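You operate a simulated robot arm through the tools that you are given. There is no shell and no other tool. Be economical: measure what you need, move in short steps, check, and stop when the job is done.

Carry out the task below with a simulated robot arm. There is one attempt and no reset: what you move stays moved.

Task
Fetch the grey tin and set it on top of the orange-handled tray. Take the beaker and leave it on the deck of the dolly. Take the white pail and leave it in the inside of the carton on the low step. Put the orange canister from the top of the bagging bench on the low shelf of the compressor stand and the blue canister on the top of the sorting bench. Put the stack of large spoons on the top of the bagging bench away on the front right bay of the cooling rack. Take the black-band spoon bundle on the top of the bagging bench and put it away on the top of the sorting bench. Pull the bag drawer open. The order is free. Set down upright: beaker, white pail, canister, stack of large spoons.
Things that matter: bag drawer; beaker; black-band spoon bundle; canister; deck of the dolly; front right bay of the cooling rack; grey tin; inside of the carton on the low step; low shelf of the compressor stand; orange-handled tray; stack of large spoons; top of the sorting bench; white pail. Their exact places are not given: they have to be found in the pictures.

The check looks at the end state, three seconds after you hand in, the way a careful person would. Anything else that was tipped, shoved, dropped, spilled or broken makes it a failure.

Robot
A 6-joint arm with a two-finger gripper on a trunk, on a base that drives. Base frame: it is fixed to the floor where the robot stands at the start and does not move with it; the origin is under the middle of the robot, x ahead of it, y to its left, z up. Readings come in cm, rad, newtons and seconds.
Its first joint turns from -2.007 to 2.007 rad. Places, roughly: bag drawer [-110, 430, 90]; beaker [50, 50, 75]; black-band spoon bundle (13x3x3 cm) [-220, 430, 80]; canister [-150, 475, 75]; deck of the dolly [-360, -80, 40]; front right bay of the cooling rack [-520, 400, 80]; grey tin [50, 0, 75]; inside of the carton on the low step [-130, -180, 40]; low shelf of the compressor stand (78x23 cm) [54, 170, 14]; orange-handled tray [-125, -175, 25]; stack of large spoons (16x4x5 cm) [-230, 470, 80]; top of the sorting bench [-320, 740, 80]; white pail (12x12x12 cm) [50, 190, 20]. Payload 2.1 kg.
The tool frame sits at the grasp point between the pads (the TCP): z along the fingers, y along the line on which they close. The tips reach 2 cm beyond it. Largest opening 10 cm; the body of the gripper starts 6.3 cm behind the TCP.
Orientation is that of the tool frame in the base frame, as a unit quaternion [w, x, y, z]. With the fingers straight down and closing along the base's y, the tool's x points along the base's -x, its y along +y and its z along -z.

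Tools
- The arm moves only by the tool move_arm. Its argument "moves" is text: rows parted by semicolons, each of 7 numbers parted by spaces: the opening, from 0 (shut) to 1 (fully open), then the shift along the tool's x, y, z in cm, then the turn, a rotation vector about the tool's x, y, z in degrees. In form: hand x y z ax ay az; .... A call has 1 to 20 rows; each row shifts and turns the commanded pose from where the row before left it, along the tool's axes as they then stand. Each row takes 0.2 s and may step no farther than 5 cm and 0.15 rad from the row before; otherwise, or with a gripper value out of range, the whole call is refused. A pose out of reach is approached as far as the arm can. The call stops where the force on the tool passes 40 N (or 10 N more than at its start, if that is more) or the arm is blocked; 0.2 s more then pass. Each finger travels about 15.3 cm/s and halts on what it meets, pressing with about 20 N; the grip force reading is that of the motor and also rises with nothing between the fingers. The clock runs only during rows and for 0.2 s after the last one: add rows that do not move to give the fingers time. The reply holds the time, the measured pose of the TCP, the force on the tool along the base axes, the opening and the grip force, in the units named above and with some noise, with the torque about the TCP (base axes, N m) and any sound that the robot's microphone picked up, and new pictures: "views" is both (left out), scene, wrist or none.
- Cameras (640 x 400 px; columns grow to the right, rows downward): "scene" is now at [-0.01, 14.93, 152.26]; the picture's right is [0.15, -0.99, 0.00], its down [-0.88, -0.14, -0.45] and it looks along [0.45, 0.07, -0.89] (base axes); focal length 268 px, centre (320, 200). "wrist" rides on the gripper at [7, -1.9, -9.9] in the tool frame; the picture's right is [0.26, 0.97, 0.00], its down [-0.75, 0.20, -0.63] and it looks along [-0.61, 0.16, 0.78] (tool axes); focal length 230 px, centre (320, 200).
- raise_lower(by): slides the trunk up (or, below 0, down) by that many cm; the arm and the scene camera ride with it, the base frame stays. It gives what a move gives, with no picture.
- base_move(legs): drives the robot by 1 to 6 legs, each [ahead, turn to the left] in cm and rad, along the robot's own axes; the way and the turn of a leg run together, so that a leg with both is an arc; at most 150 cm and 3.142 rad a leg. The arm and the cameras ride along, it lands a little off, and it stops where it bumps. It gives what a move gives, and a new picture of the scene camera.
- pan_tilt(pan, tilt): turns the head with the scene camera to pan (to the left, within 2.705 rad either way) and tilt (down, from -0.506 to 1.204), counted from straight ahead of the robot. It gives what a move gives, and a new picture of the scene camera.
- probe_pixels(camera, pixels): for up to 12 pixels [column, row] of the newest picture of that camera ("zoom" is the newest enlarged one), the place [x, y, z] in the base frame of the surface seen there, good to about 0.2 cm. No time passes.
- inspect(camera, box): a new picture of the part [left, top, right, bottom] of that camera's present view, enlarged. No time passes.
- finish_job(): hands the job in; it is judged then, once.

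Go step by step. Measure first, check grasps and placings, and put right what went wrong. The budget is 145 turns and 260 pictures, counting those below and the enlarged ones. Unless the task says otherwise, let go and move clear before handing in, and close with one line.

The tools are called after ">>>" as a command line: name --argument value ..., lists and objects as JSON in quotes. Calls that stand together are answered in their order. move_arm: Moves the arm, as the interface text tells. Its arguments: {"type":"object","properties":{"moves":{"type":"string"},"views":{"type":"string","enum":["both","scene","wrist","none"]}},"required":["moves"]} The other tools are called the same way: raise_lower (by) slides the trunk up or down; base_move (legs) drives the base; pan_tilt (pan, tilt) turns the head that bears the scene camera; probe_pixels (camera, pixels) gives the place of the surface under pixels of a picture; inspect (camera, box) takes an enlarged picture of a part of a camera's view; finish_job () hands the job in.

At the start:

```text
t: 0.0
tool_pos: [21.98, 17.64, 102.41]
ee_rot: [0.0, 0.0, 1.0, -0.001]
contact_force: [0.3, 0.0, -0.4]
wrist_torque: [0.03, 0.0, 0.02]
opening: 10.01
grasp_force: 0.1
trunk travel left (down, up): [-75.0, 24.0]
robot x, y, heading: [-0.13, -0.2, -0.003]
head pan, tilt: [0.155, 1.1]
```

scene: 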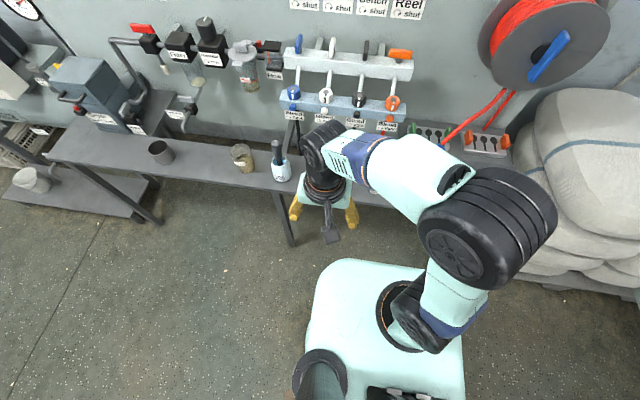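
wrist: 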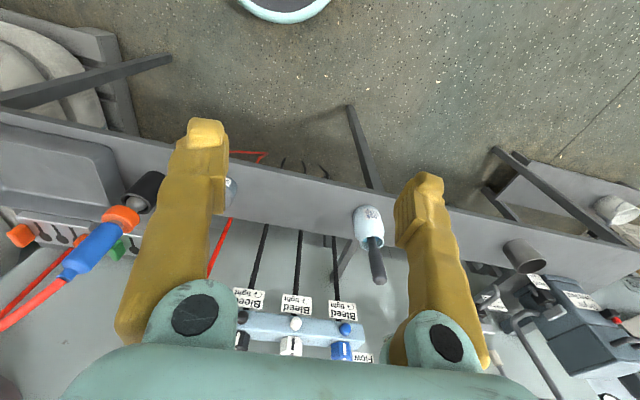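

The first picture shows a bench with a grey cup near (160,152), a tan jar near (242,158), a bottle near (280,165) and a pail near (30,180). I'll probe these and take an enlarged look.

>>> probe_pixels --camera "scene" --pixels '[[160, 152], [242, 158], [281, 170], [30, 180], [70, 195], [210, 175], [300, 185], [120, 160], [277, 150], [20, 140]]'

>>> inspect --camera "scene" --box '[0, 90, 320, 290]'

>>> pan_tilt --pan -0.5 --tilt 0.8

```text
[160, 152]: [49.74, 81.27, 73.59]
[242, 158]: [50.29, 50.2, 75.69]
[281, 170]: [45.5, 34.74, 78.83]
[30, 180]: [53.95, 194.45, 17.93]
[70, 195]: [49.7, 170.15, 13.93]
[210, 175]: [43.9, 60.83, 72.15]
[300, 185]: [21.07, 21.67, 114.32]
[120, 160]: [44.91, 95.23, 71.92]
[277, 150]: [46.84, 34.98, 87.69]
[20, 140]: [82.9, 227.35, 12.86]
```

```text
2.00 times, centred on (160, 190) of scene
```

zoom: 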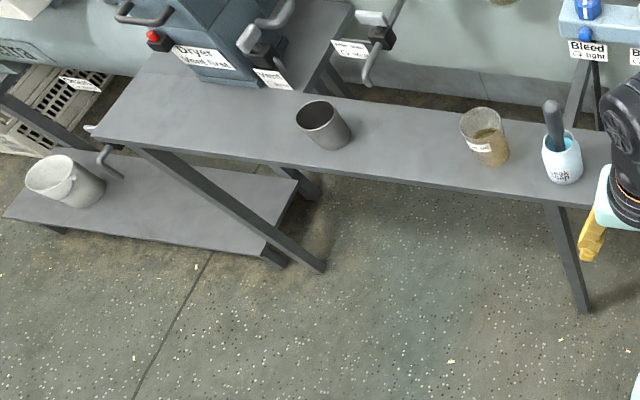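

```text
t: 1.0
tool_pos: [22.07, 17.58, 102.31]
ee_rot: [0.0, 0.0, 1.0, 0.0]
contact_force: [0.7, -0.6, -0.5]
wrist_torque: [-0.02, -0.02, -0.03]
opening: 10.0
grasp_force: 0.1
trunk travel left (down, up): [-75.0, 24.0]
robot x, y, heading: [0.1, -0.22, 0.002]
head pan, tilt: [-0.499, 0.799]
```

scene: 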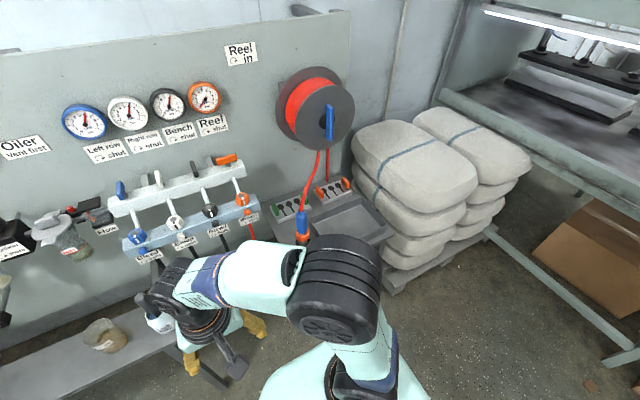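

The cup at (160,152) is at y=81, not y≈0, and the beaker at (50,50) has liquid in it. I need to find any other tin near y=0, so I'll enlarge the wrist view and probe there.

>>> inspect --camera "wrist" --box '[0, 130, 320, 330]'

>>> probe_pixels --camera "wrist" --pixels '[[145, 190], [120, 218], [229, 190], [368, 215], [525, 257], [60, 160], [300, 200]]'

>>> pan_tilt --pan -1.2 --tilt 0.5

>>> pan_tilt --pan -2.3 --tilt 0.5

>>> pan_tilt --pan 1.6 --tilt 0.4

>>> pan_tilt --pan 2.6 --tilt 0.4

```text
2.00 times, centred on (160, 230) of wrist
```

zoom: 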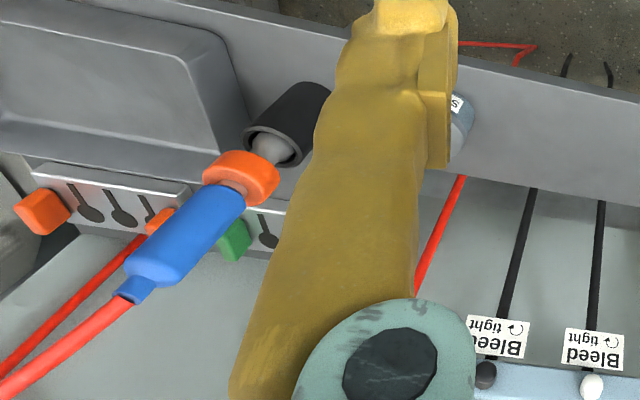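

```text
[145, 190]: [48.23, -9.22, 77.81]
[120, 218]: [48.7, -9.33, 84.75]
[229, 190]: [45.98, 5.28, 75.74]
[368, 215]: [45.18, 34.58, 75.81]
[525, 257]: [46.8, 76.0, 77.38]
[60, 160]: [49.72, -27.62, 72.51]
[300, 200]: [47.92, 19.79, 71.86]
```

```text
t: 2.1
tool_pos: [22.1, 17.7, 102.5]
ee_rot: [0.001, 0.0, 1.0, 0.0]
contact_force: [0.6, -0.7, 0.2]
wrist_torque: [0.0, 0.01, -0.01]
opening: 9.99
grasp_force: 0.1
trunk travel left (down, up): [-75.0, 24.0]
robot x, y, heading: [-0.18, 0.18, 0.004]
head pan, tilt: [-1.201, 0.499]
```

scene: 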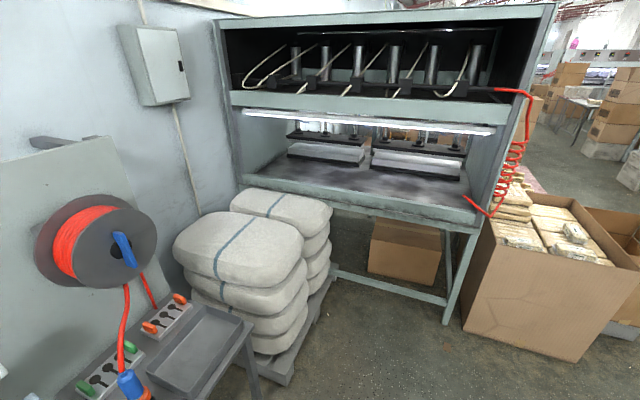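

```text
t: 3.4
tool_pos: [22.01, 17.57, 102.42]
ee_rot: [0.0, 0.0, 1.0, 0.0]
contact_force: [-0.4, -0.2, -0.1]
wrist_torque: [-0.03, 0.0, 0.0]
opening: 9.99
grasp_force: 0.0
trunk travel left (down, up): [-75.0, 24.0]
robot x, y, heading: [-0.14, 0.08, 0.001]
head pan, tilt: [-2.3, 0.499]
```

scene: 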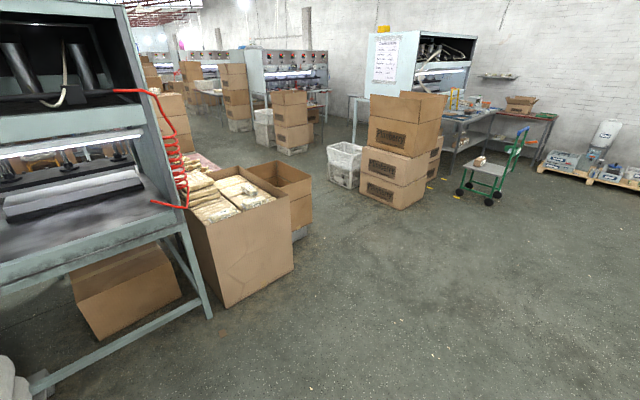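

```text
t: 6.6
tool_pos: [22.03, 17.5, 102.52]
ee_rot: [0.001, 0.0, 1.0, 0.0]
contact_force: [0.0, 0.0, -0.1]
wrist_torque: [0.01, 0.03, 0.02]
opening: 10.01
grasp_force: 0.0
trunk travel left (down, up): [-75.0, 24.0]
robot x, y, heading: [0.23, 0.1, -0.004]
head pan, tilt: [1.6, 0.4]
```

scene: 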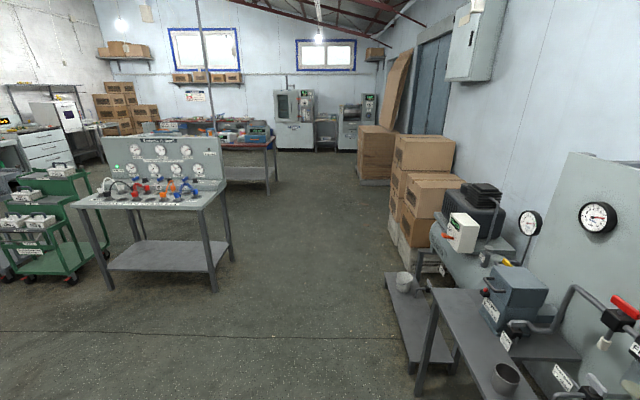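

```text
t: 7.9
tool_pos: [22.1, 17.63, 102.47]
ee_rot: [-0.001, 0.001, 1.0, 0.0]
contact_force: [-0.9, -0.3, -0.7]
wrist_torque: [0.0, -0.01, 0.01]
opening: 9.99
grasp_force: 0.2
trunk travel left (down, up): [-75.0, 24.0]
robot x, y, heading: [-0.0, 0.07, -0.003]
head pan, tilt: [2.601, 0.4]
```

scene: 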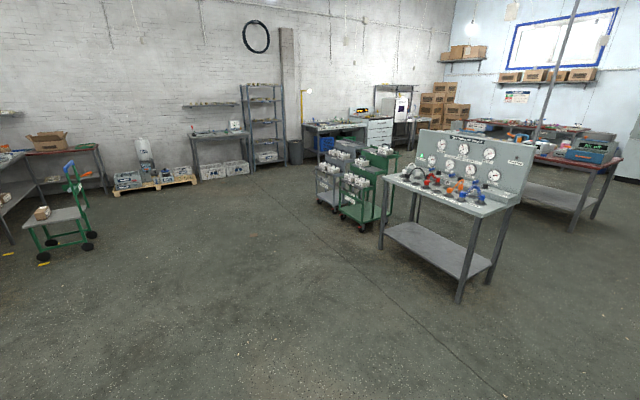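

The wrist view shows a partly hidden light object at (229,190) → (46,5,76), which could be the grey tin. I'll shift the hand in +y and look.

>>> move_arm --moves "1 0 4 0 0 0 0; 1 0 4 0 0 0 0; 1 0 4 0 0 0 0" --views "wrist"

>>> pan_tilt --pan -0.15 --tilt 1.0

```text
t: 8.7
tool_pos: [22.03, 29.87, 102.28]
ee_rot: [0.0, -0.001, 1.0, -0.001]
contact_force: [-0.1, 0.6, -0.1]
wrist_torque: [-0.05, 0.02, 0.0]
opening: 10.01
grasp_force: 0.1
trunk travel left (down, up): [-75.0, 24.0]
robot x, y, heading: [0.03, -0.1, 0.004]
head pan, tilt: [2.601, 0.4]
```

wrist: 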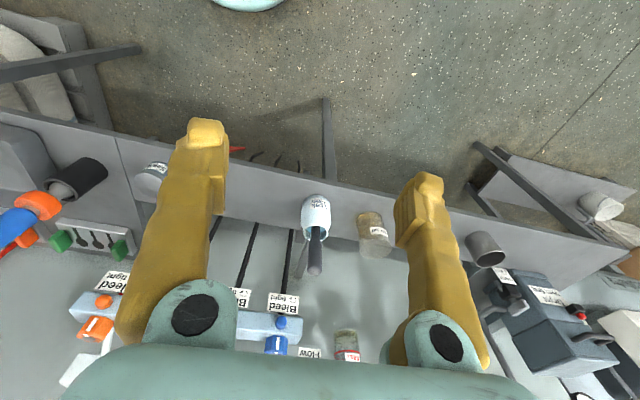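

```text
t: 11.1
tool_pos: [22.13, 29.66, 102.43]
ee_rot: [0.0, 0.0, 1.0, 0.0]
contact_force: [0.0, 0.5, 0.9]
wrist_torque: [-0.03, 0.03, 0.02]
opening: 10.0
grasp_force: 0.1
trunk travel left (down, up): [-75.0, 24.0]
robot x, y, heading: [0.15, 0.32, -0.001]
head pan, tilt: [-0.15, 1.0]
```

scene: 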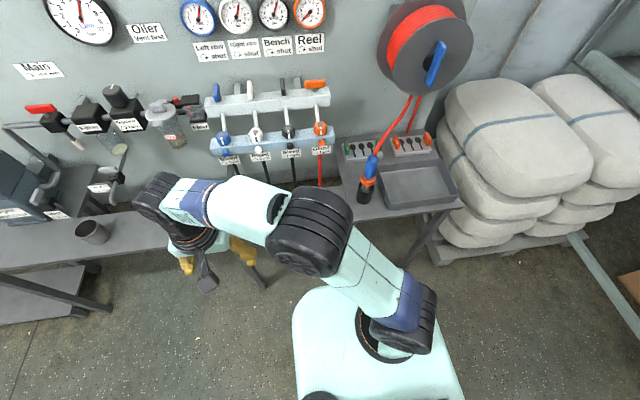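

>>> inspect --camera "wrist" --box '[40, 130, 200, 230]'

>>> probe_pixels --camera "wrist" --pixels '[[152, 176], [158, 166], [145, 182], [135, 190], [80, 178], [372, 230], [370, 218], [362, 240], [386, 245], [485, 248], [315, 205], [484, 240]]'

```text
4.00 times, centred on (120, 180) of wrist
```

zoom: 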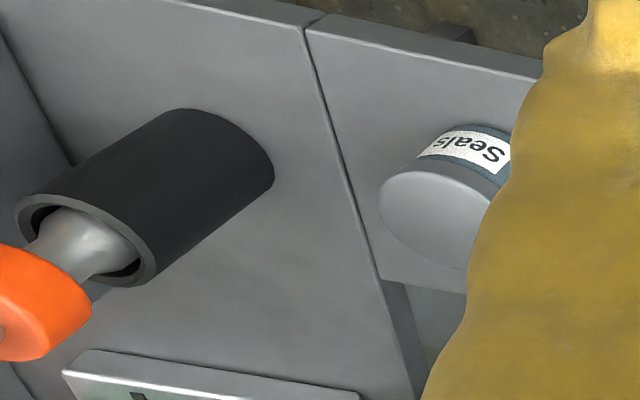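

```text
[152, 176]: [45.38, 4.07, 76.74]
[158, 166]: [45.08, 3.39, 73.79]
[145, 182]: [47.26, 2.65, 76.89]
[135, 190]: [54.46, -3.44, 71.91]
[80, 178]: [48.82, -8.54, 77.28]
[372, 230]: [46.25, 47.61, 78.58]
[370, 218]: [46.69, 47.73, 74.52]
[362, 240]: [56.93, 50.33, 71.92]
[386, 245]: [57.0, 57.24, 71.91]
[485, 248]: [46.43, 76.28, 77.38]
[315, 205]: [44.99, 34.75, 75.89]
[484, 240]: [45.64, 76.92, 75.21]
```

The "Seals" tin with a grey lid is at about (48,5), top z 77, matching the hint. Next I'll find the arm's upright axis and base footprint by probing the robot in the scene picture, and measure the tin and beaker.

>>> probe_pixels --camera "scene" --pixels '[[367, 335], [340, 330], [300, 310], [330, 290], [320, 380], [440, 360], [410, 310], [425, 295], [92, 232], [300, 340], [450, 390], [60, 240]]'

>>> pan_tilt --pan -2.1 --tilt 0.7

>>> inspect --camera "scene" --box '[160, 20, 480, 220]'

```text
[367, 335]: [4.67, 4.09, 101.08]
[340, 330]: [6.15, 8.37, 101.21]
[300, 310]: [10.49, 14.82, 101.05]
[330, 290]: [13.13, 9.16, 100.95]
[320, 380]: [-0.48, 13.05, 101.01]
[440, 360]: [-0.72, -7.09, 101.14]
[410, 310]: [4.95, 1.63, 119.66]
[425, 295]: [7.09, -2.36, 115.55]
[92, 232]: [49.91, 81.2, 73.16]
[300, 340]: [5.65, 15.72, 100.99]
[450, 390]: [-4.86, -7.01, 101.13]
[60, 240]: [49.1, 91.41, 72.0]
```

```text
t: 13.0
tool_pos: [22.08, 29.64, 102.38]
ee_rot: [0.0, 0.001, 1.0, 0.001]
contact_force: [0.4, -0.6, -0.9]
wrist_torque: [-0.02, 0.01, -0.02]
opening: 9.95
grasp_force: 0.0
trunk travel left (down, up): [-75.0, 24.0]
robot x, y, heading: [-0.17, 0.21, -0.003]
head pan, tilt: [-2.1, 0.7]
```

scene: 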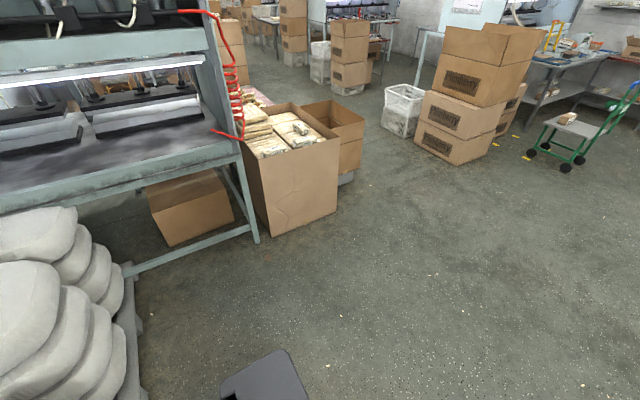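

```text
2.00 times, centred on (320, 120) of scene
```

zoom: 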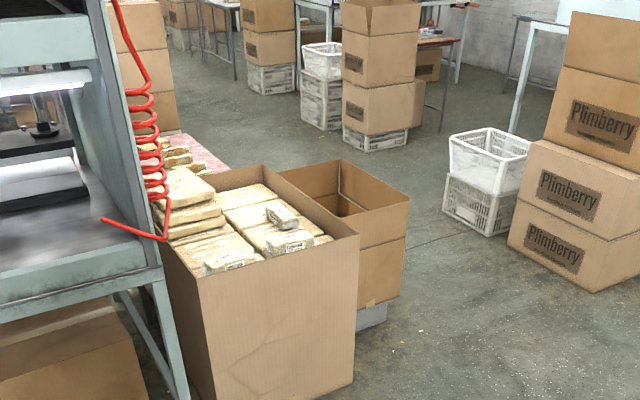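

The open empty carton is at (335,115) on a grey block; the tray should be near it. I'll probe carton parts and neighbouring surfaces.

>>> probe_pixels --camera "scene" --pixels '[[325, 115], [300, 103], [363, 122], [345, 178], [337, 98], [350, 160], [280, 140], [320, 112], [255, 95], [335, 150], [338, 210], [270, 235]]'

>>> inspect --camera "scene" --box '[230, 60, 390, 240]'

```text
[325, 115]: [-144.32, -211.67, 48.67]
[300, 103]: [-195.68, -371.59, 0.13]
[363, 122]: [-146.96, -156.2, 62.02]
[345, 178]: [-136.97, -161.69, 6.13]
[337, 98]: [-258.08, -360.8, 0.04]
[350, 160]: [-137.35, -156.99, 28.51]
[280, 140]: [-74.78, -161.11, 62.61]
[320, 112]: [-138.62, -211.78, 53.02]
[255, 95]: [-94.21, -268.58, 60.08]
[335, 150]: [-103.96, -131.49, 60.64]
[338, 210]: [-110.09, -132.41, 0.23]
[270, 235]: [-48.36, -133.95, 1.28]
```

```text
2.22 times, centred on (310, 150) of scene
```

zoom: 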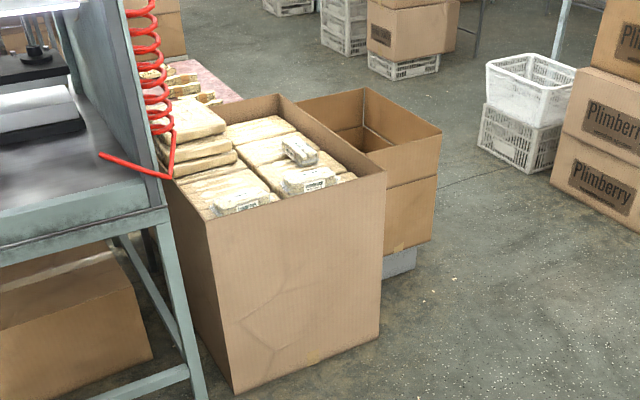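

The carton spans about x −147…−100, y −212…−157, rim z 62. Now for the tin: I'll move the hand over to y≈5 and see it between the fingers, after checking where the valve rails stand.

>>> probe_pixels --camera "wrist" --pixels '[[100, 302], [95, 328], [105, 275], [262, 330], [275, 345], [348, 345], [150, 215], [100, 235], [40, 210]]'

>>> move_arm --moves "1 0 -4.5 0 0 0 0; 1 0 -4.5 0 0 0 0; 1 0 -4.5 0 0 0 0; 1 0 -4.5 0 0 0 0;1 0 -4.5 0 0 0 0;1 0 -2 0 0 0 0" --views "wrist"

```text
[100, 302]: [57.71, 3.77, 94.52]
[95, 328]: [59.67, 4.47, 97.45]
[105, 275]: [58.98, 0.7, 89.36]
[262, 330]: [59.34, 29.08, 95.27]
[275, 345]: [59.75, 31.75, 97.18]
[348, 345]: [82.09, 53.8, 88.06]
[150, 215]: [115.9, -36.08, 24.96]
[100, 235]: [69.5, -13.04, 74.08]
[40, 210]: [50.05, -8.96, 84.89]
```

```text
t: 14.4
tool_pos: [22.07, 5.08, 102.45]
ee_rot: [0.0, 0.0, 1.0, 0.001]
contact_force: [-0.8, 1.1, 0.8]
wrist_torque: [0.01, 0.01, 0.05]
opening: 10.01
grasp_force: 0.1
trunk travel left (down, up): [-75.0, 24.0]
robot x, y, heading: [-0.21, 0.17, 0.001]
head pan, tilt: [-2.1, 0.7]
```

wrist: 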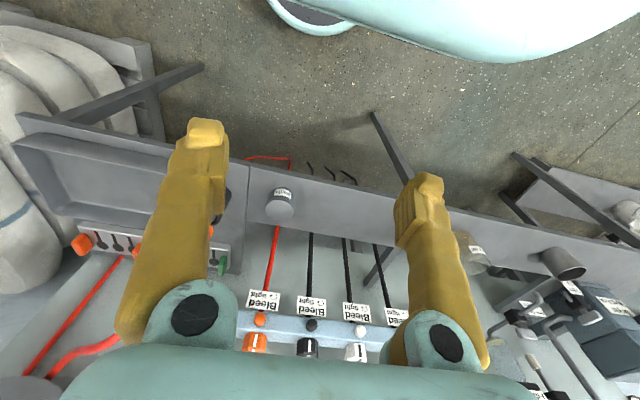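

The tin now shows clearly at (280,205), labelled Seals. I'll probe its lid edges.

>>> inspect --camera "wrist" --box '[230, 160, 330, 240]'

>>> probe_pixels --camera "wrist" --pixels '[[280, 208], [268, 208], [292, 208], [280, 200], [280, 218], [283, 193], [300, 200], [255, 190]]'

```text
5.00 times, centred on (280, 200) of wrist
```

zoom: 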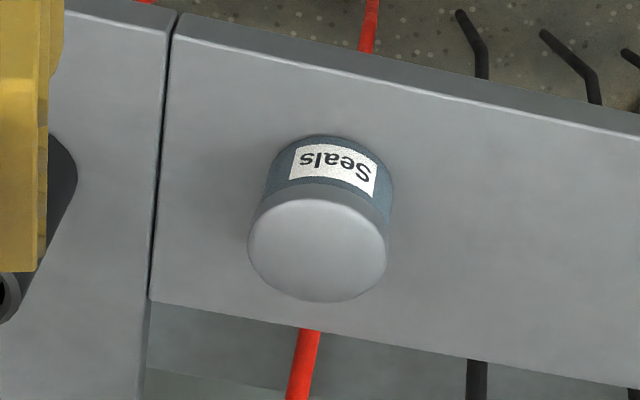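

```text
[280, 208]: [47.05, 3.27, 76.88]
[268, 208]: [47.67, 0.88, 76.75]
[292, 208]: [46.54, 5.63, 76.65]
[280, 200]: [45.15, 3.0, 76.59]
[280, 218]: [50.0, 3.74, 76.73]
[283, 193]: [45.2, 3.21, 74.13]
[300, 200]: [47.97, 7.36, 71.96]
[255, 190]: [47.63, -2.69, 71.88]
```

Tin centre is (47.5, 3.4), about 5.5 cm across, top 76.8. I'll lower the trunk 18 cm and then extend forward to test reach.

>>> raise_lower --by -18

>>> move_arm --moves "1 -4 0 0 0 0 0; 1 -4 0 0 0 0 0; 1 -4 0 0 0 0 0; 1 -4 0 0 0 0 0;1 -4 0 0 0 0 0;1 -4 0 0 0 0 0;1 -1.4 -1.7 0 0 0 0" --views "wrist"

```text
t: 16.4
tool_pos: [22.12, 5.15, 84.37]
ee_rot: [0.001, 0.0, 1.0, 0.0]
contact_force: [0.1, -0.5, 0.8]
wrist_torque: [0.04, 0.01, 0.01]
opening: 9.98
grasp_force: 0.1
trunk travel left (down, up): [-57.0, 42.0]
robot x, y, heading: [0.09, 0.27, -0.004]
head pan, tilt: [-2.1, 0.7]
```

```text
t: 18.0
tool_pos: [45.75, 3.22, 84.04]
ee_rot: [-0.001, -0.001, 1.0, 0.0]
contact_force: [0.0, -0.6, 0.0]
wrist_torque: [0.01, 0.0, 0.01]
opening: 10.01
grasp_force: 0.0
out of reach, approached as far as the arm can: row 7
trunk travel left (down, up): [-57.0, 42.0]
robot x, y, heading: [0.18, 0.31, 0.0]
head pan, tilt: [-2.1, 0.7]
```

wrist: 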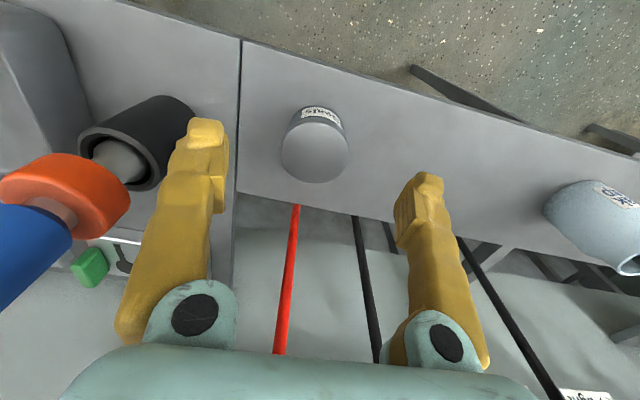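

The arm's limit is about 45.7 cm ahead at this height. I'll drive 6 cm forward to bring the tin into comfortable reach.

>>> base_move --legs '[[6, 0]]'

>>> move_arm --moves "1 0 0 0 0 0 0" --views "none"

```text
t: 19.0
tool_pos: [51.95, 3.2, 84.06]
ee_rot: [0.0, 0.0, 1.0, 0.0]
contact_force: [0.2, 0.4, 0.7]
wrist_torque: [0.01, 0.01, 0.04]
opening: 10.02
grasp_force: 0.1
trunk travel left (down, up): [-57.0, 42.0]
robot x, y, heading: [5.83, -0.31, 0.002]
head pan, tilt: [-2.1, 0.7]
```

scene: 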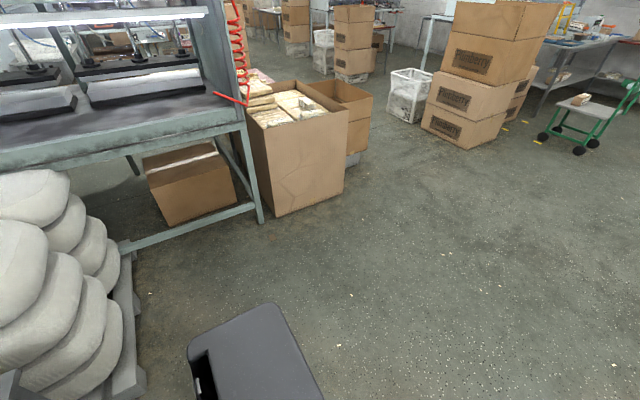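

```text
t: 19.4
tool_pos: [51.93, 3.23, 83.99]
ee_rot: [0.0, -0.001, 1.0, -0.001]
contact_force: [0.7, 0.5, 1.8]
wrist_torque: [0.04, 0.01, 0.0]
opening: 10.02
grasp_force: 0.2
trunk travel left (down, up): [-57.0, 42.0]
robot x, y, heading: [6.1, 0.07, 0.001]
head pan, tilt: [-2.1, 0.7]
```

>>> move_arm --moves "1 4.4 0.2 0 0 0 0; 1 0 0 0 0 0 0" --views "wrist"

>>> raise_lower --by -9.4

>>> move_arm --moves "0.4 0 0 0 0 0 0; 0.2 0 0 0 0 0 0; 0.2 0 0 0 0 0 0; 0.2 0 0 0 0 0 0" --views "wrist"

```text
t: 20.0
tool_pos: [47.59, 3.51, 83.97]
ee_rot: [0.001, -0.001, 1.0, 0.0]
contact_force: [0.5, -0.5, 0.0]
wrist_torque: [-0.05, 0.0, 0.02]
opening: 10.02
grasp_force: 0.0
trunk travel left (down, up): [-57.0, 42.0]
robot x, y, heading: [5.69, 0.1, 0.002]
head pan, tilt: [-2.1, 0.7]
```

wrist: 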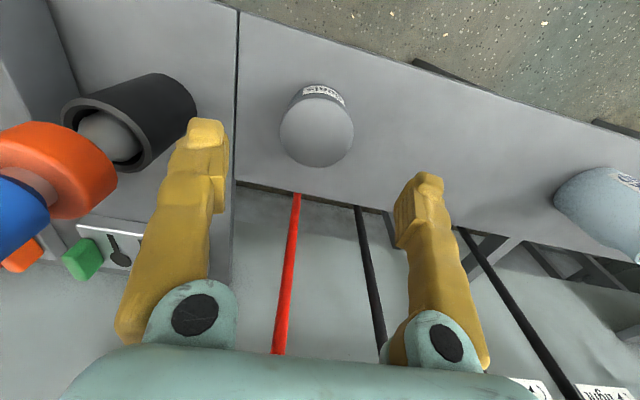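

```text
t: 21.3
tool_pos: [47.48, 3.18, 74.6]
ee_rot: [0.0, 0.0, 1.0, 0.0]
contact_force: [-0.5, -0.5, 0.1]
wrist_torque: [-0.02, 0.04, -0.01]
opening: 10.01
grasp_force: 0.0
trunk travel left (down, up): [-47.6, 51.4]
robot x, y, heading: [5.96, -0.1, 0.003]
head pan, tilt: [-2.1, 0.7]
```

```text
t: 22.3
tool_pos: [47.58, 3.43, 74.65]
ee_rot: [0.001, 0.0, 1.0, -0.001]
contact_force: [0.1, -0.4, -0.5]
wrist_torque: [0.01, -0.02, 0.01]
opening: 5.45
grasp_force: 19.6
trunk travel left (down, up): [-47.6, 51.4]
robot x, y, heading: [5.91, -0.0, 0.001]
head pan, tilt: [-2.1, 0.7]
```

wrist: 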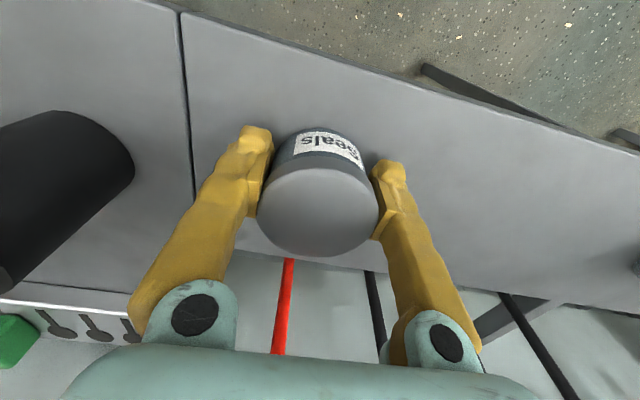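

Grip holds at 5.45 cm. I'll lift, retract, back away and drive toward the carton area.

>>> raise_lower --by 20

>>> move_arm --moves "0.2 4.5 0 0 0 0 0; 0.2 4.5 0 0 0 0 0; 0.2 4.5 0 0 0 0 0; 0.2 4.5 0 0 0 0 0" --views "none"

>>> base_move --legs '[[-40, 0], [0, -2.4], [122, 0], [0, 0.83]]'

>>> pan_tilt --pan 0.0 --tilt 0.7

```text
t: 24.5
tool_pos: [47.57, 3.43, 94.62]
ee_rot: [0.0, 0.001, 1.0, 0.0]
contact_force: [0.1, 1.2, -1.2]
wrist_torque: [-0.05, 0.0, 0.02]
opening: 5.45
grasp_force: 20.0
trunk travel left (down, up): [-67.6, 31.4]
robot x, y, heading: [6.24, -0.19, -0.002]
head pan, tilt: [-2.1, 0.7]
```

```text
t: 25.5
tool_pos: [29.34, 3.48, 94.64]
ee_rot: [0.001, 0.0, 1.0, 0.0]
contact_force: [-0.1, -0.6, -0.6]
wrist_torque: [0.01, -0.01, 0.01]
opening: 5.46
grasp_force: 20.2
trunk travel left (down, up): [-67.6, 31.4]
robot x, y, heading: [5.92, -0.13, 0.002]
head pan, tilt: [-2.1, 0.7]
```

```text
t: 41.6
tool_pos: [-122.32, -104.52, 94.42]
ee_rot: [-0.001, 0.715, 0.7, 0.0]
contact_force: [-0.9, -0.2, -1.2]
wrist_torque: [0.01, 0.01, 0.01]
opening: 5.5
grasp_force: 20.5
trunk travel left (down, up): [-67.6, 31.4]
robot x, y, heading: [-125.55, -81.17, -1.596]
head pan, tilt: [-2.1, 0.7]
```

scene: 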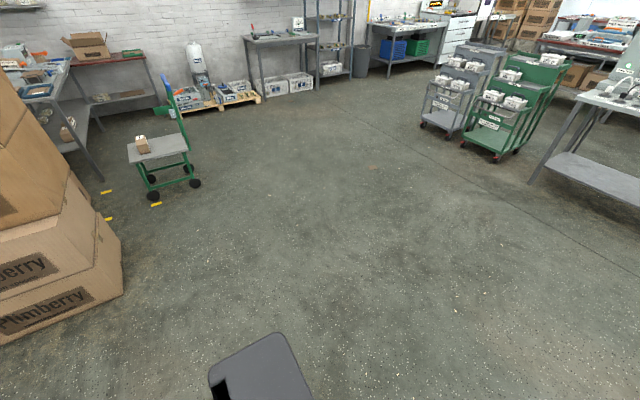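

```text
t: 43.6
tool_pos: [-122.4, -104.54, 94.52]
ee_rot: [0.0, 0.714, 0.7, -0.001]
contact_force: [0.1, -0.1, -0.6]
wrist_torque: [0.01, 0.0, -0.02]
opening: 5.49
grasp_force: 20.0
trunk travel left (down, up): [-67.6, 31.4]
robot x, y, heading: [-125.52, -81.0, -1.591]
head pan, tilt: [0.0, 0.7]
```

scene: 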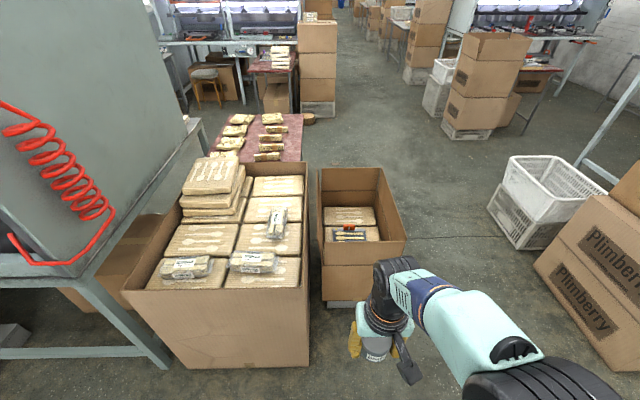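

Inside the carton at (350,225) there are packs and something with orange at (348,230). I'll zoom in.

>>> inspect --camera "scene" --box '[300, 150, 420, 310]'

>>> probe_pixels --camera "scene" --pixels '[[348, 215], [345, 236], [348, 228], [372, 235], [330, 236], [350, 243], [318, 169], [385, 170], [405, 240], [323, 243], [350, 207], [350, 300]]'

```text
2.50 times, centred on (360, 230) of scene
```

zoom: 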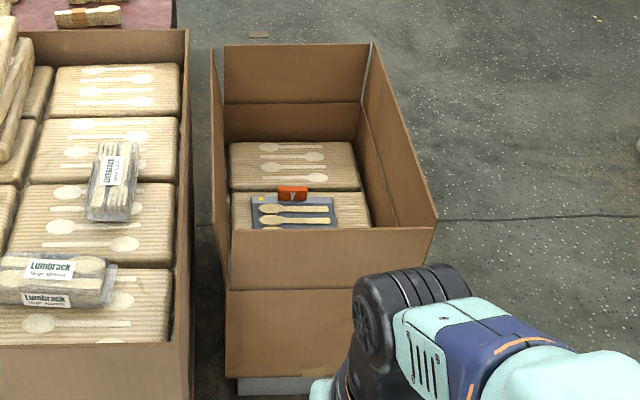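

```text
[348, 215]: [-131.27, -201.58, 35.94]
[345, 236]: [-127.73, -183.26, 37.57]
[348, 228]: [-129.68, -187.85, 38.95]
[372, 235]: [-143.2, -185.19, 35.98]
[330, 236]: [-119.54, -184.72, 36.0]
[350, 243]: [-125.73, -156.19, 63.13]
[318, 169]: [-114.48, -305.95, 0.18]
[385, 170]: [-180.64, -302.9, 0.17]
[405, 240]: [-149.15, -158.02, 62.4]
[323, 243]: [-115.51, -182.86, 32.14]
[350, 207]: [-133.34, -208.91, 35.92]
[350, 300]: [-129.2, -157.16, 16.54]
```

There's a dark plate with spoons and an orange handle block at (−129,−188,39). I need to look down into the near half of the carton, so I'll raise the trunk and come closer.

>>> raise_lower --by 25

>>> base_move --legs '[[36, 0]]'

>>> pan_tilt --pan -0.1 --tilt 1.1

```text
t: 46.2
tool_pos: [-122.29, -104.33, 119.48]
ee_rot: [0.001, 0.714, 0.7, 0.0]
contact_force: [0.2, 0.1, -1.5]
wrist_torque: [-0.01, -0.01, 0.0]
opening: 5.42
grasp_force: 19.3
trunk travel left (down, up): [-92.6, 6.4]
robot x, y, heading: [-125.49, -80.78, -1.591]
head pan, tilt: [0.0, 0.7]
```

```text
t: 48.5
tool_pos: [-123.02, -140.37, 119.62]
ee_rot: [0.001, 0.714, 0.7, 0.0]
contact_force: [-0.2, 0.3, -1.1]
wrist_torque: [0.01, 0.02, -0.01]
opening: 5.45
grasp_force: 20.1
trunk travel left (down, up): [-92.6, 6.4]
robot x, y, heading: [-126.08, -117.0, -1.591]
head pan, tilt: [0.0, 0.7]
```

scene: 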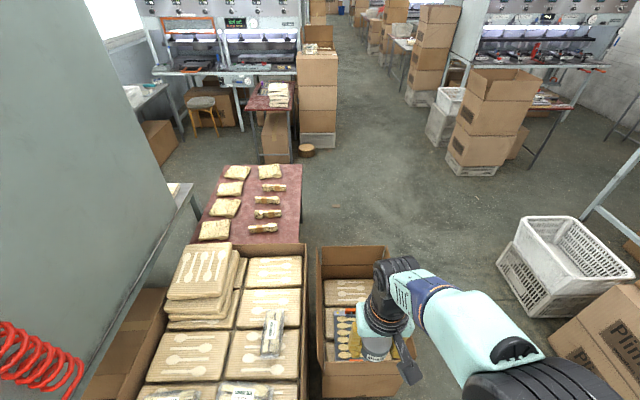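

```text
t: 49.4
tool_pos: [-123.01, -140.71, 119.57]
ee_rot: [-0.001, 0.714, 0.7, 0.0]
contact_force: [0.4, -0.1, -0.4]
wrist_torque: [0.02, 0.01, 0.03]
opening: 5.46
grasp_force: 20.1
trunk travel left (down, up): [-92.6, 6.4]
robot x, y, heading: [-126.15, -116.72, -1.59]
head pan, tilt: [-0.099, 1.1]
```

scene: 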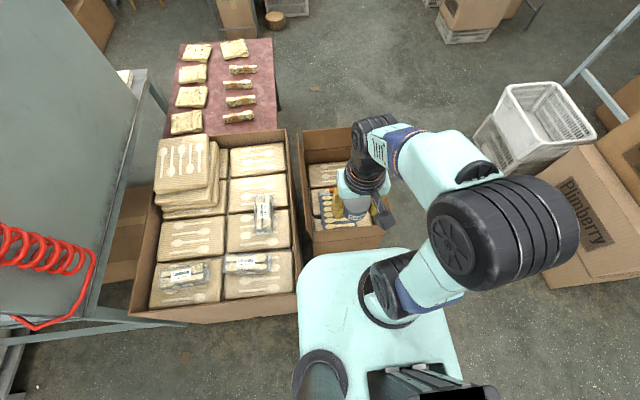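

>>> move_arm --moves "0.2 0 -4.5 0 0 0 0; 0.2 0 -4.5 0 0 0 0; 0.2 0 -4.5 0 0 0 0;0.2 0 -4.5 0 0 0 0;0.2 0 -4.5 0 0 0 0" --views "both"

>>> inspect --camera "scene" --box '[280, 110, 440, 270]'

```text
t: 50.6
tool_pos: [-145.74, -140.06, 119.38]
ee_rot: [0.001, 0.714, 0.7, 0.001]
contact_force: [-0.5, 0.0, -1.5]
wrist_torque: [-0.01, -0.02, -0.02]
opening: 5.44
grasp_force: 19.9
trunk travel left (down, up): [-92.6, 6.4]
robot x, y, heading: [-126.15, -116.84, -1.592]
head pan, tilt: [-0.099, 1.1]
```

scene: 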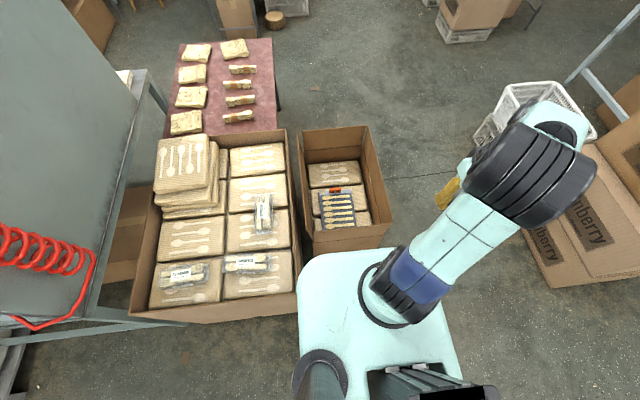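
wrist: 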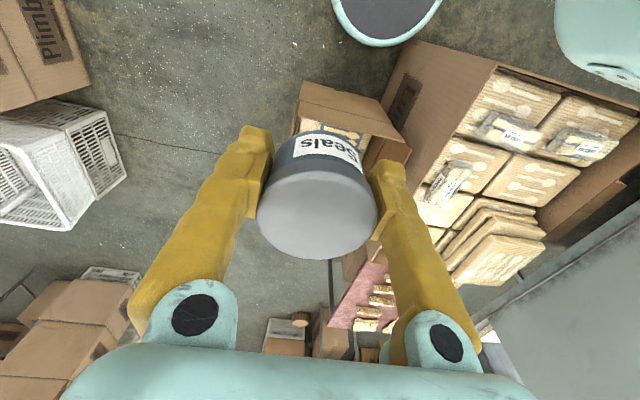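

```text
2.50 times, centred on (360, 190) of scene
```

zoom: 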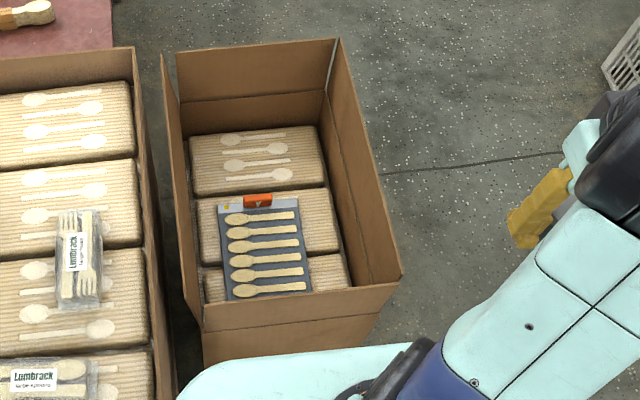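

The tray is clear: a flat grey tray with six spoons and an orange handle, lying on the packs. I'll probe the tray corners and the rim from the zoom picture.

>>> probe_pixels --camera "zoom" --pixels '[[222, 200], [302, 200], [228, 298], [311, 288], [265, 245], [258, 201], [270, 265], [205, 318], [400, 282], [335, 42], [175, 55], [330, 270]]'

>>> probe_pixels --camera "scene" --pixels '[[335, 182], [355, 172], [340, 218], [350, 214], [353, 195], [318, 210], [300, 140], [385, 200], [369, 128]]'

```text
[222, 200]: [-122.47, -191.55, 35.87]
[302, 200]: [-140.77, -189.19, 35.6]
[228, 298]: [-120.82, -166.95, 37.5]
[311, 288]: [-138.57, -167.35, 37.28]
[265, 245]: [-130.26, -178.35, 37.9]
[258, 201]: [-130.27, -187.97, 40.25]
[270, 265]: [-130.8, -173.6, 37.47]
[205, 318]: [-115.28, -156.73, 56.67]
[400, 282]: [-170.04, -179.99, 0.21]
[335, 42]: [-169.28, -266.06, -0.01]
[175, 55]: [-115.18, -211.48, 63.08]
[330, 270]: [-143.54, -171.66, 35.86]
```

```text
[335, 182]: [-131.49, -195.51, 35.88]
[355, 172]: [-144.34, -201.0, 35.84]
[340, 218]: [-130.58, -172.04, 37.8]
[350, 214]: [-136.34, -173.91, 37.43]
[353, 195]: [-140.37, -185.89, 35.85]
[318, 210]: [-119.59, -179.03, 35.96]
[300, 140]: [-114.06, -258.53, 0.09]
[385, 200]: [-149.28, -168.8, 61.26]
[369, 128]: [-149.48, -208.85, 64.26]
```

Tray spans x −139…−121, y −189…−166 at z≈37.5; carton interior x −149…−115, y −211…−157. Before driving closer I'll find the base's front footprint from the wrist picture.

>>> probe_pixels --camera "wrist" --pixels '[[385, 15], [380, 45], [430, 30], [600, 60], [570, 60], [620, 78], [560, 20], [350, 35]]'

>>> inspect --camera "wrist" --box '[300, 0, 640, 120]'

>>> probe_pixels --camera "scene" --pixels '[[375, 250], [310, 265], [300, 330], [460, 380], [320, 375], [545, 115], [500, 180], [570, 170], [330, 252]]'

```text
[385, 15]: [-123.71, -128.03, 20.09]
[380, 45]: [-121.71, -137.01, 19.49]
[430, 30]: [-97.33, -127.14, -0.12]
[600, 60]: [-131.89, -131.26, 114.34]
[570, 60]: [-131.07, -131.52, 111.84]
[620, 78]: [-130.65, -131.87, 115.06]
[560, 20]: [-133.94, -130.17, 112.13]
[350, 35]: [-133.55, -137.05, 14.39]
```

```text
1.88 times, centred on (470, 60) of wrist
```

zoom: 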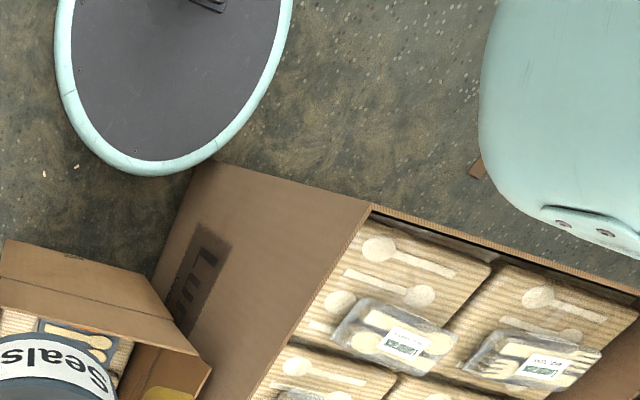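

```text
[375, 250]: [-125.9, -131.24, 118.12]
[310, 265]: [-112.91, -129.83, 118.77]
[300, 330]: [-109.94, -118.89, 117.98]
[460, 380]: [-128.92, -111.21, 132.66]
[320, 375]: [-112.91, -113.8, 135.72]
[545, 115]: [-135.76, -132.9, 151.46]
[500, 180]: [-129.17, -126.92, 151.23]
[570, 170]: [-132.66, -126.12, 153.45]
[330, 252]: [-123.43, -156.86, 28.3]
```

The base is round with radius ~21 cm (front at y −137), so the far part of the carton must be reached from the −x side. I'll measure how the forearm hangs at a 40 cm reach, 4 cm below deck level, here in free air.

>>> move_arm --moves "0.2 0 4.5 0 0 0 0; 0.2 0 4.5 0 0 0 0; 0.2 0 4.5 0 0 0 0;0.2 0 4.5 0 0 0 0;0.2 -4.5 0 0 0 0 0;0.2 -4.5 0 0 0 0 0;0.2 -4.5 0 0 0 0 0;0.2 -3 0 0 0 0 0;0.2 0 0 4.5 0 0 0" --views "scene"

>>> pan_tilt --pan -0.1 --tilt 0.9

```text
t: 52.6
tool_pos: [-127.86, -157.01, 115.01]
ee_rot: [-0.001, 0.714, 0.7, 0.0]
contact_force: [-1.0, -0.4, -1.4]
wrist_torque: [0.01, 0.0, -0.03]
opening: 5.48
grasp_force: 19.6
trunk travel left (down, up): [-92.6, 6.4]
robot x, y, heading: [-126.54, -116.86, -1.586]
head pan, tilt: [-0.099, 1.1]
```

scene: 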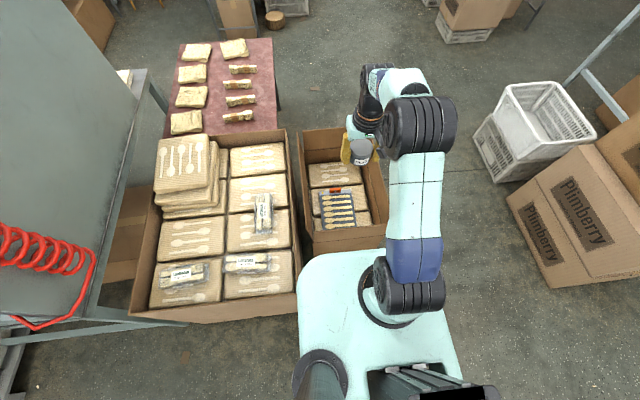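

```text
t: 53.3
tool_pos: [-127.91, -156.87, 114.96]
ee_rot: [0.001, 0.713, 0.701, 0.001]
contact_force: [-0.1, 0.0, 0.1]
wrist_torque: [0.03, -0.01, -0.03]
opening: 5.45
grasp_force: 20.5
trunk travel left (down, up): [-92.6, 6.4]
robot x, y, heading: [-126.0, -116.66, -1.585]
head pan, tilt: [-0.099, 0.901]
```

scene: 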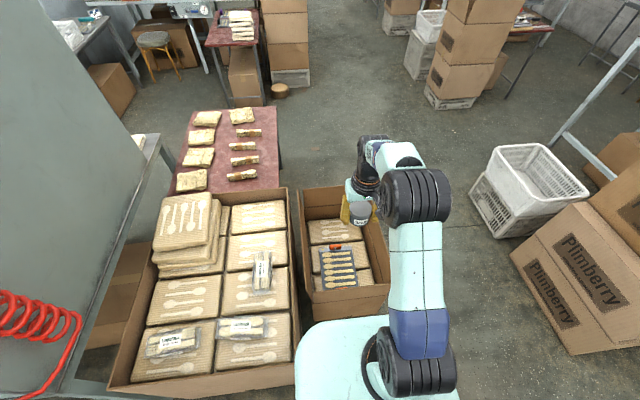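

>>> probe_pixels --camera "scene" --pixels '[[415, 355], [415, 260], [395, 195], [435, 190], [425, 175], [400, 152], [372, 150], [360, 212], [357, 187], [385, 150], [410, 300], [378, 350]]'

>>> inspect --camera "scene" --box '[320, 120, 480, 400]'

```text
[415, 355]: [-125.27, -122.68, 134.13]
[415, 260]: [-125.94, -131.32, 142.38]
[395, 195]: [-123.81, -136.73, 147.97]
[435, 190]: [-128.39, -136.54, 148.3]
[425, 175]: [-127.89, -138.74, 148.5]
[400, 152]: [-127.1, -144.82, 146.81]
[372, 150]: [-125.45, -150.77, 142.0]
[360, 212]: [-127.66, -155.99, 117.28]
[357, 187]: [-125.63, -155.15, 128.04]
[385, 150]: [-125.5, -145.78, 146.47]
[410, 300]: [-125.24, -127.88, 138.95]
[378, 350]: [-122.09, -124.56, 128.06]
```

```text
1.43 times, centred on (400, 260) of scene
```

zoom: 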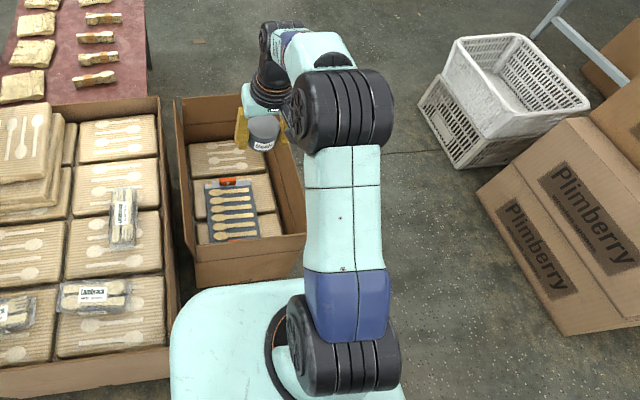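

Measured: the elbow's underside sits about 24 cm above the TCP at this reach; with the TCP further below the deck it clears the 63 cm rim well. I'll shift the base sideways to x≈−131 by backing up at an angle, then come forward.

>>> base_move --legs '[[0, 0.2], [-28, 0], [0, -0.185], [35, 0]]'

```text
t: 58.6
tool_pos: [-132.36, -164.17, 115.01]
ee_rot: [0.0, 0.708, 0.707, 0.0]
contact_force: [0.0, 0.5, -0.5]
wrist_torque: [-0.02, 0.02, 0.01]
opening: 5.42
grasp_force: 20.0
trunk travel left (down, up): [-92.6, 6.4]
robot x, y, heading: [-131.0, -124.2, -1.571]
head pan, tilt: [-0.099, 0.901]
```

scene: 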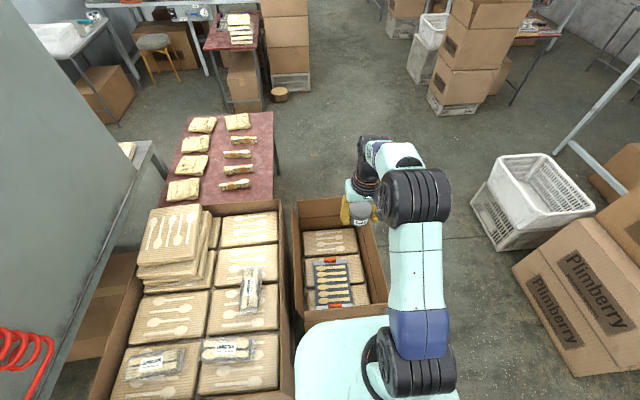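

>>> base_move --legs '[[9.8, 0]]'

>>> move_arm --moves "0.2 4.2 1.9 0 0 0 0; 0.2 0 0 4.5 0 0 0; 0.2 0 0 4.5 0 0 0; 0.2 0 0 0 0 0 0" --views "wrist"

```text
t: 59.7
tool_pos: [-132.32, -173.02, 115.42]
ee_rot: [0.005, 0.708, 0.706, -0.004]
contact_force: [0.9, -0.4, -0.1]
wrist_torque: [0.11, -0.03, -0.02]
opening: 5.49
grasp_force: 19.9
trunk travel left (down, up): [-92.6, 6.4]
robot x, y, heading: [-131.5, -134.54, -1.572]
head pan, tilt: [-0.099, 0.901]
```

scene: 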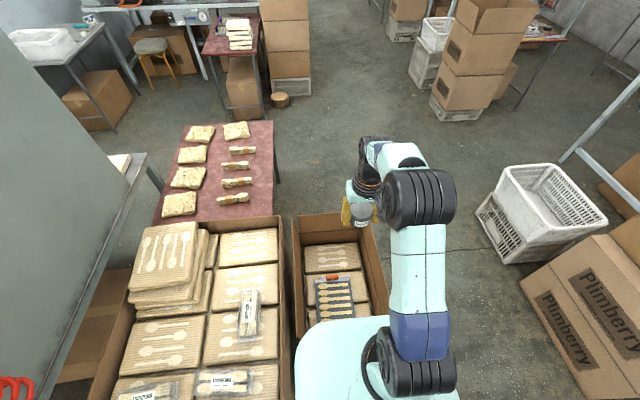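

```text
t: 60.7
tool_pos: [-130.44, -169.48, 106.35]
ee_rot: [0.003, 0.708, 0.706, -0.003]
contact_force: [0.0, -0.4, -1.1]
wrist_torque: [0.02, 0.02, 0.0]
opening: 5.46
grasp_force: 20.4
trunk travel left (down, up): [-92.6, 6.4]
robot x, y, heading: [-131.39, -133.99, -1.575]
head pan, tilt: [-0.099, 0.901]
```

wrist: 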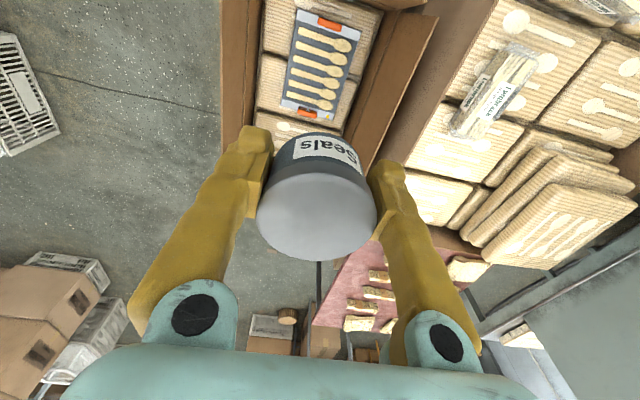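

The wrist view shows the tray with orange ends at both (330,22) and (298,112). The base tilted a hair, so I'll re-probe the carton and tray to check that nothing moved.

>>> probe_pixels --camera "wrist" --pixels '[[330, 22], [298, 112], [318, 66], [310, 84], [308, 95], [325, 50], [285, 100], [425, 30], [257, 30]]'

>>> probe_pixels --camera "scene" --pixels '[[335, 279], [330, 290], [290, 220], [345, 310], [383, 300], [365, 220]]'

```text
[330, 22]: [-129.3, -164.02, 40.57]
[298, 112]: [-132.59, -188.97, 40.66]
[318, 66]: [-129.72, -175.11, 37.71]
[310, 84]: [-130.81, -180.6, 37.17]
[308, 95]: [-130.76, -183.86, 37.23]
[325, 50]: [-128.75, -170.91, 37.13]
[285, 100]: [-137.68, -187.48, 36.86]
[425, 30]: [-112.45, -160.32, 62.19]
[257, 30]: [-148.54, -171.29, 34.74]
```

```text
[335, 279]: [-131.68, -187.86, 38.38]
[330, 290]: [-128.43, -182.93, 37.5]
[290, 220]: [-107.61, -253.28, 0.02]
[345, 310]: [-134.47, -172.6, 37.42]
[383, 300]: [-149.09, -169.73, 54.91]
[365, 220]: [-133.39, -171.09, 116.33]
```

>>> inspect --camera "wrist" --box '[260, 0, 380, 130]'

```text
3.08 times, centred on (320, 65) of wrist
```

zoom: 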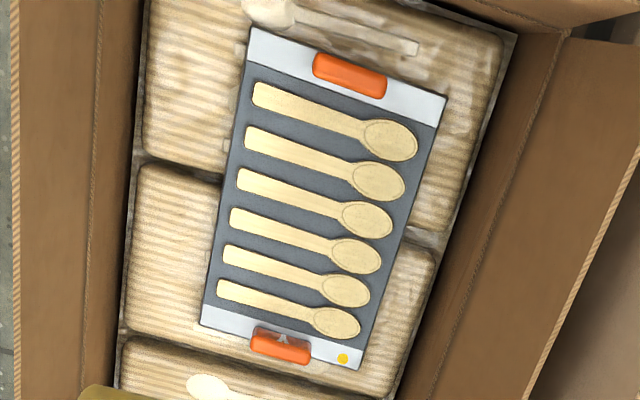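

>>> probe_pixels --camera "zoom" --pixels '[[320, 115], [305, 156], [295, 198], [315, 135], [300, 178], [280, 236], [255, 86], [390, 138], [340, 185], [345, 70]]'

```text
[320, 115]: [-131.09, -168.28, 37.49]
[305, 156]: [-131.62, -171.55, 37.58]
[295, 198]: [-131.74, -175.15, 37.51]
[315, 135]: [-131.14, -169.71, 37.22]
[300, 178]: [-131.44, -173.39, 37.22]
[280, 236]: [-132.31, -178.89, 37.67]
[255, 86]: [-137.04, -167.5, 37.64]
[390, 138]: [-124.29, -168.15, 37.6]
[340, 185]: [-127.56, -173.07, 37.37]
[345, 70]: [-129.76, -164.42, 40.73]
```

Spoon tops are z 37.6; I'll set the tin straddling the two nearest spoons at y≈−170. Lowering the trunk in two stages.

>>> move_arm --moves "0.2 -0.7 -0.5 0 0 0 0; 0.2 0 0 0 0 0 0" --views "none"

>>> raise_lower --by -50

>>> pan_tilt --pan -0.1 --tilt 0.9

```text
t: 61.3
tool_pos: [-131.09, -170.27, 106.26]
ee_rot: [0.002, 0.708, 0.706, -0.002]
contact_force: [-0.4, 0.0, -0.5]
wrist_torque: [0.0, -0.01, 0.02]
opening: 5.43
grasp_force: 19.7
trunk travel left (down, up): [-92.6, 6.4]
robot x, y, heading: [-131.15, -133.98, -1.572]
head pan, tilt: [-0.099, 0.901]
```

```text
refused: -50 is not a number from -40 to 40
```

```text
t: 61.9
tool_pos: [-131.07, -170.09, 106.33]
ee_rot: [0.003, 0.708, 0.706, -0.002]
contact_force: [0.5, 0.2, -1.6]
wrist_torque: [0.02, 0.03, -0.03]
opening: 5.45
grasp_force: 20.0
trunk travel left (down, up): [-92.6, 6.4]
robot x, y, heading: [-131.64, -134.47, -1.578]
head pan, tilt: [-0.099, 0.901]
```

scene: 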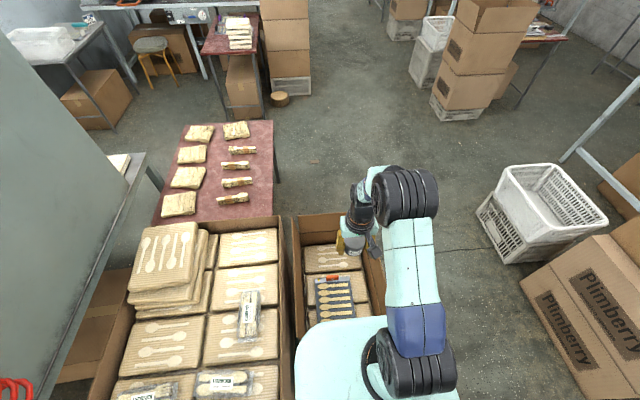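

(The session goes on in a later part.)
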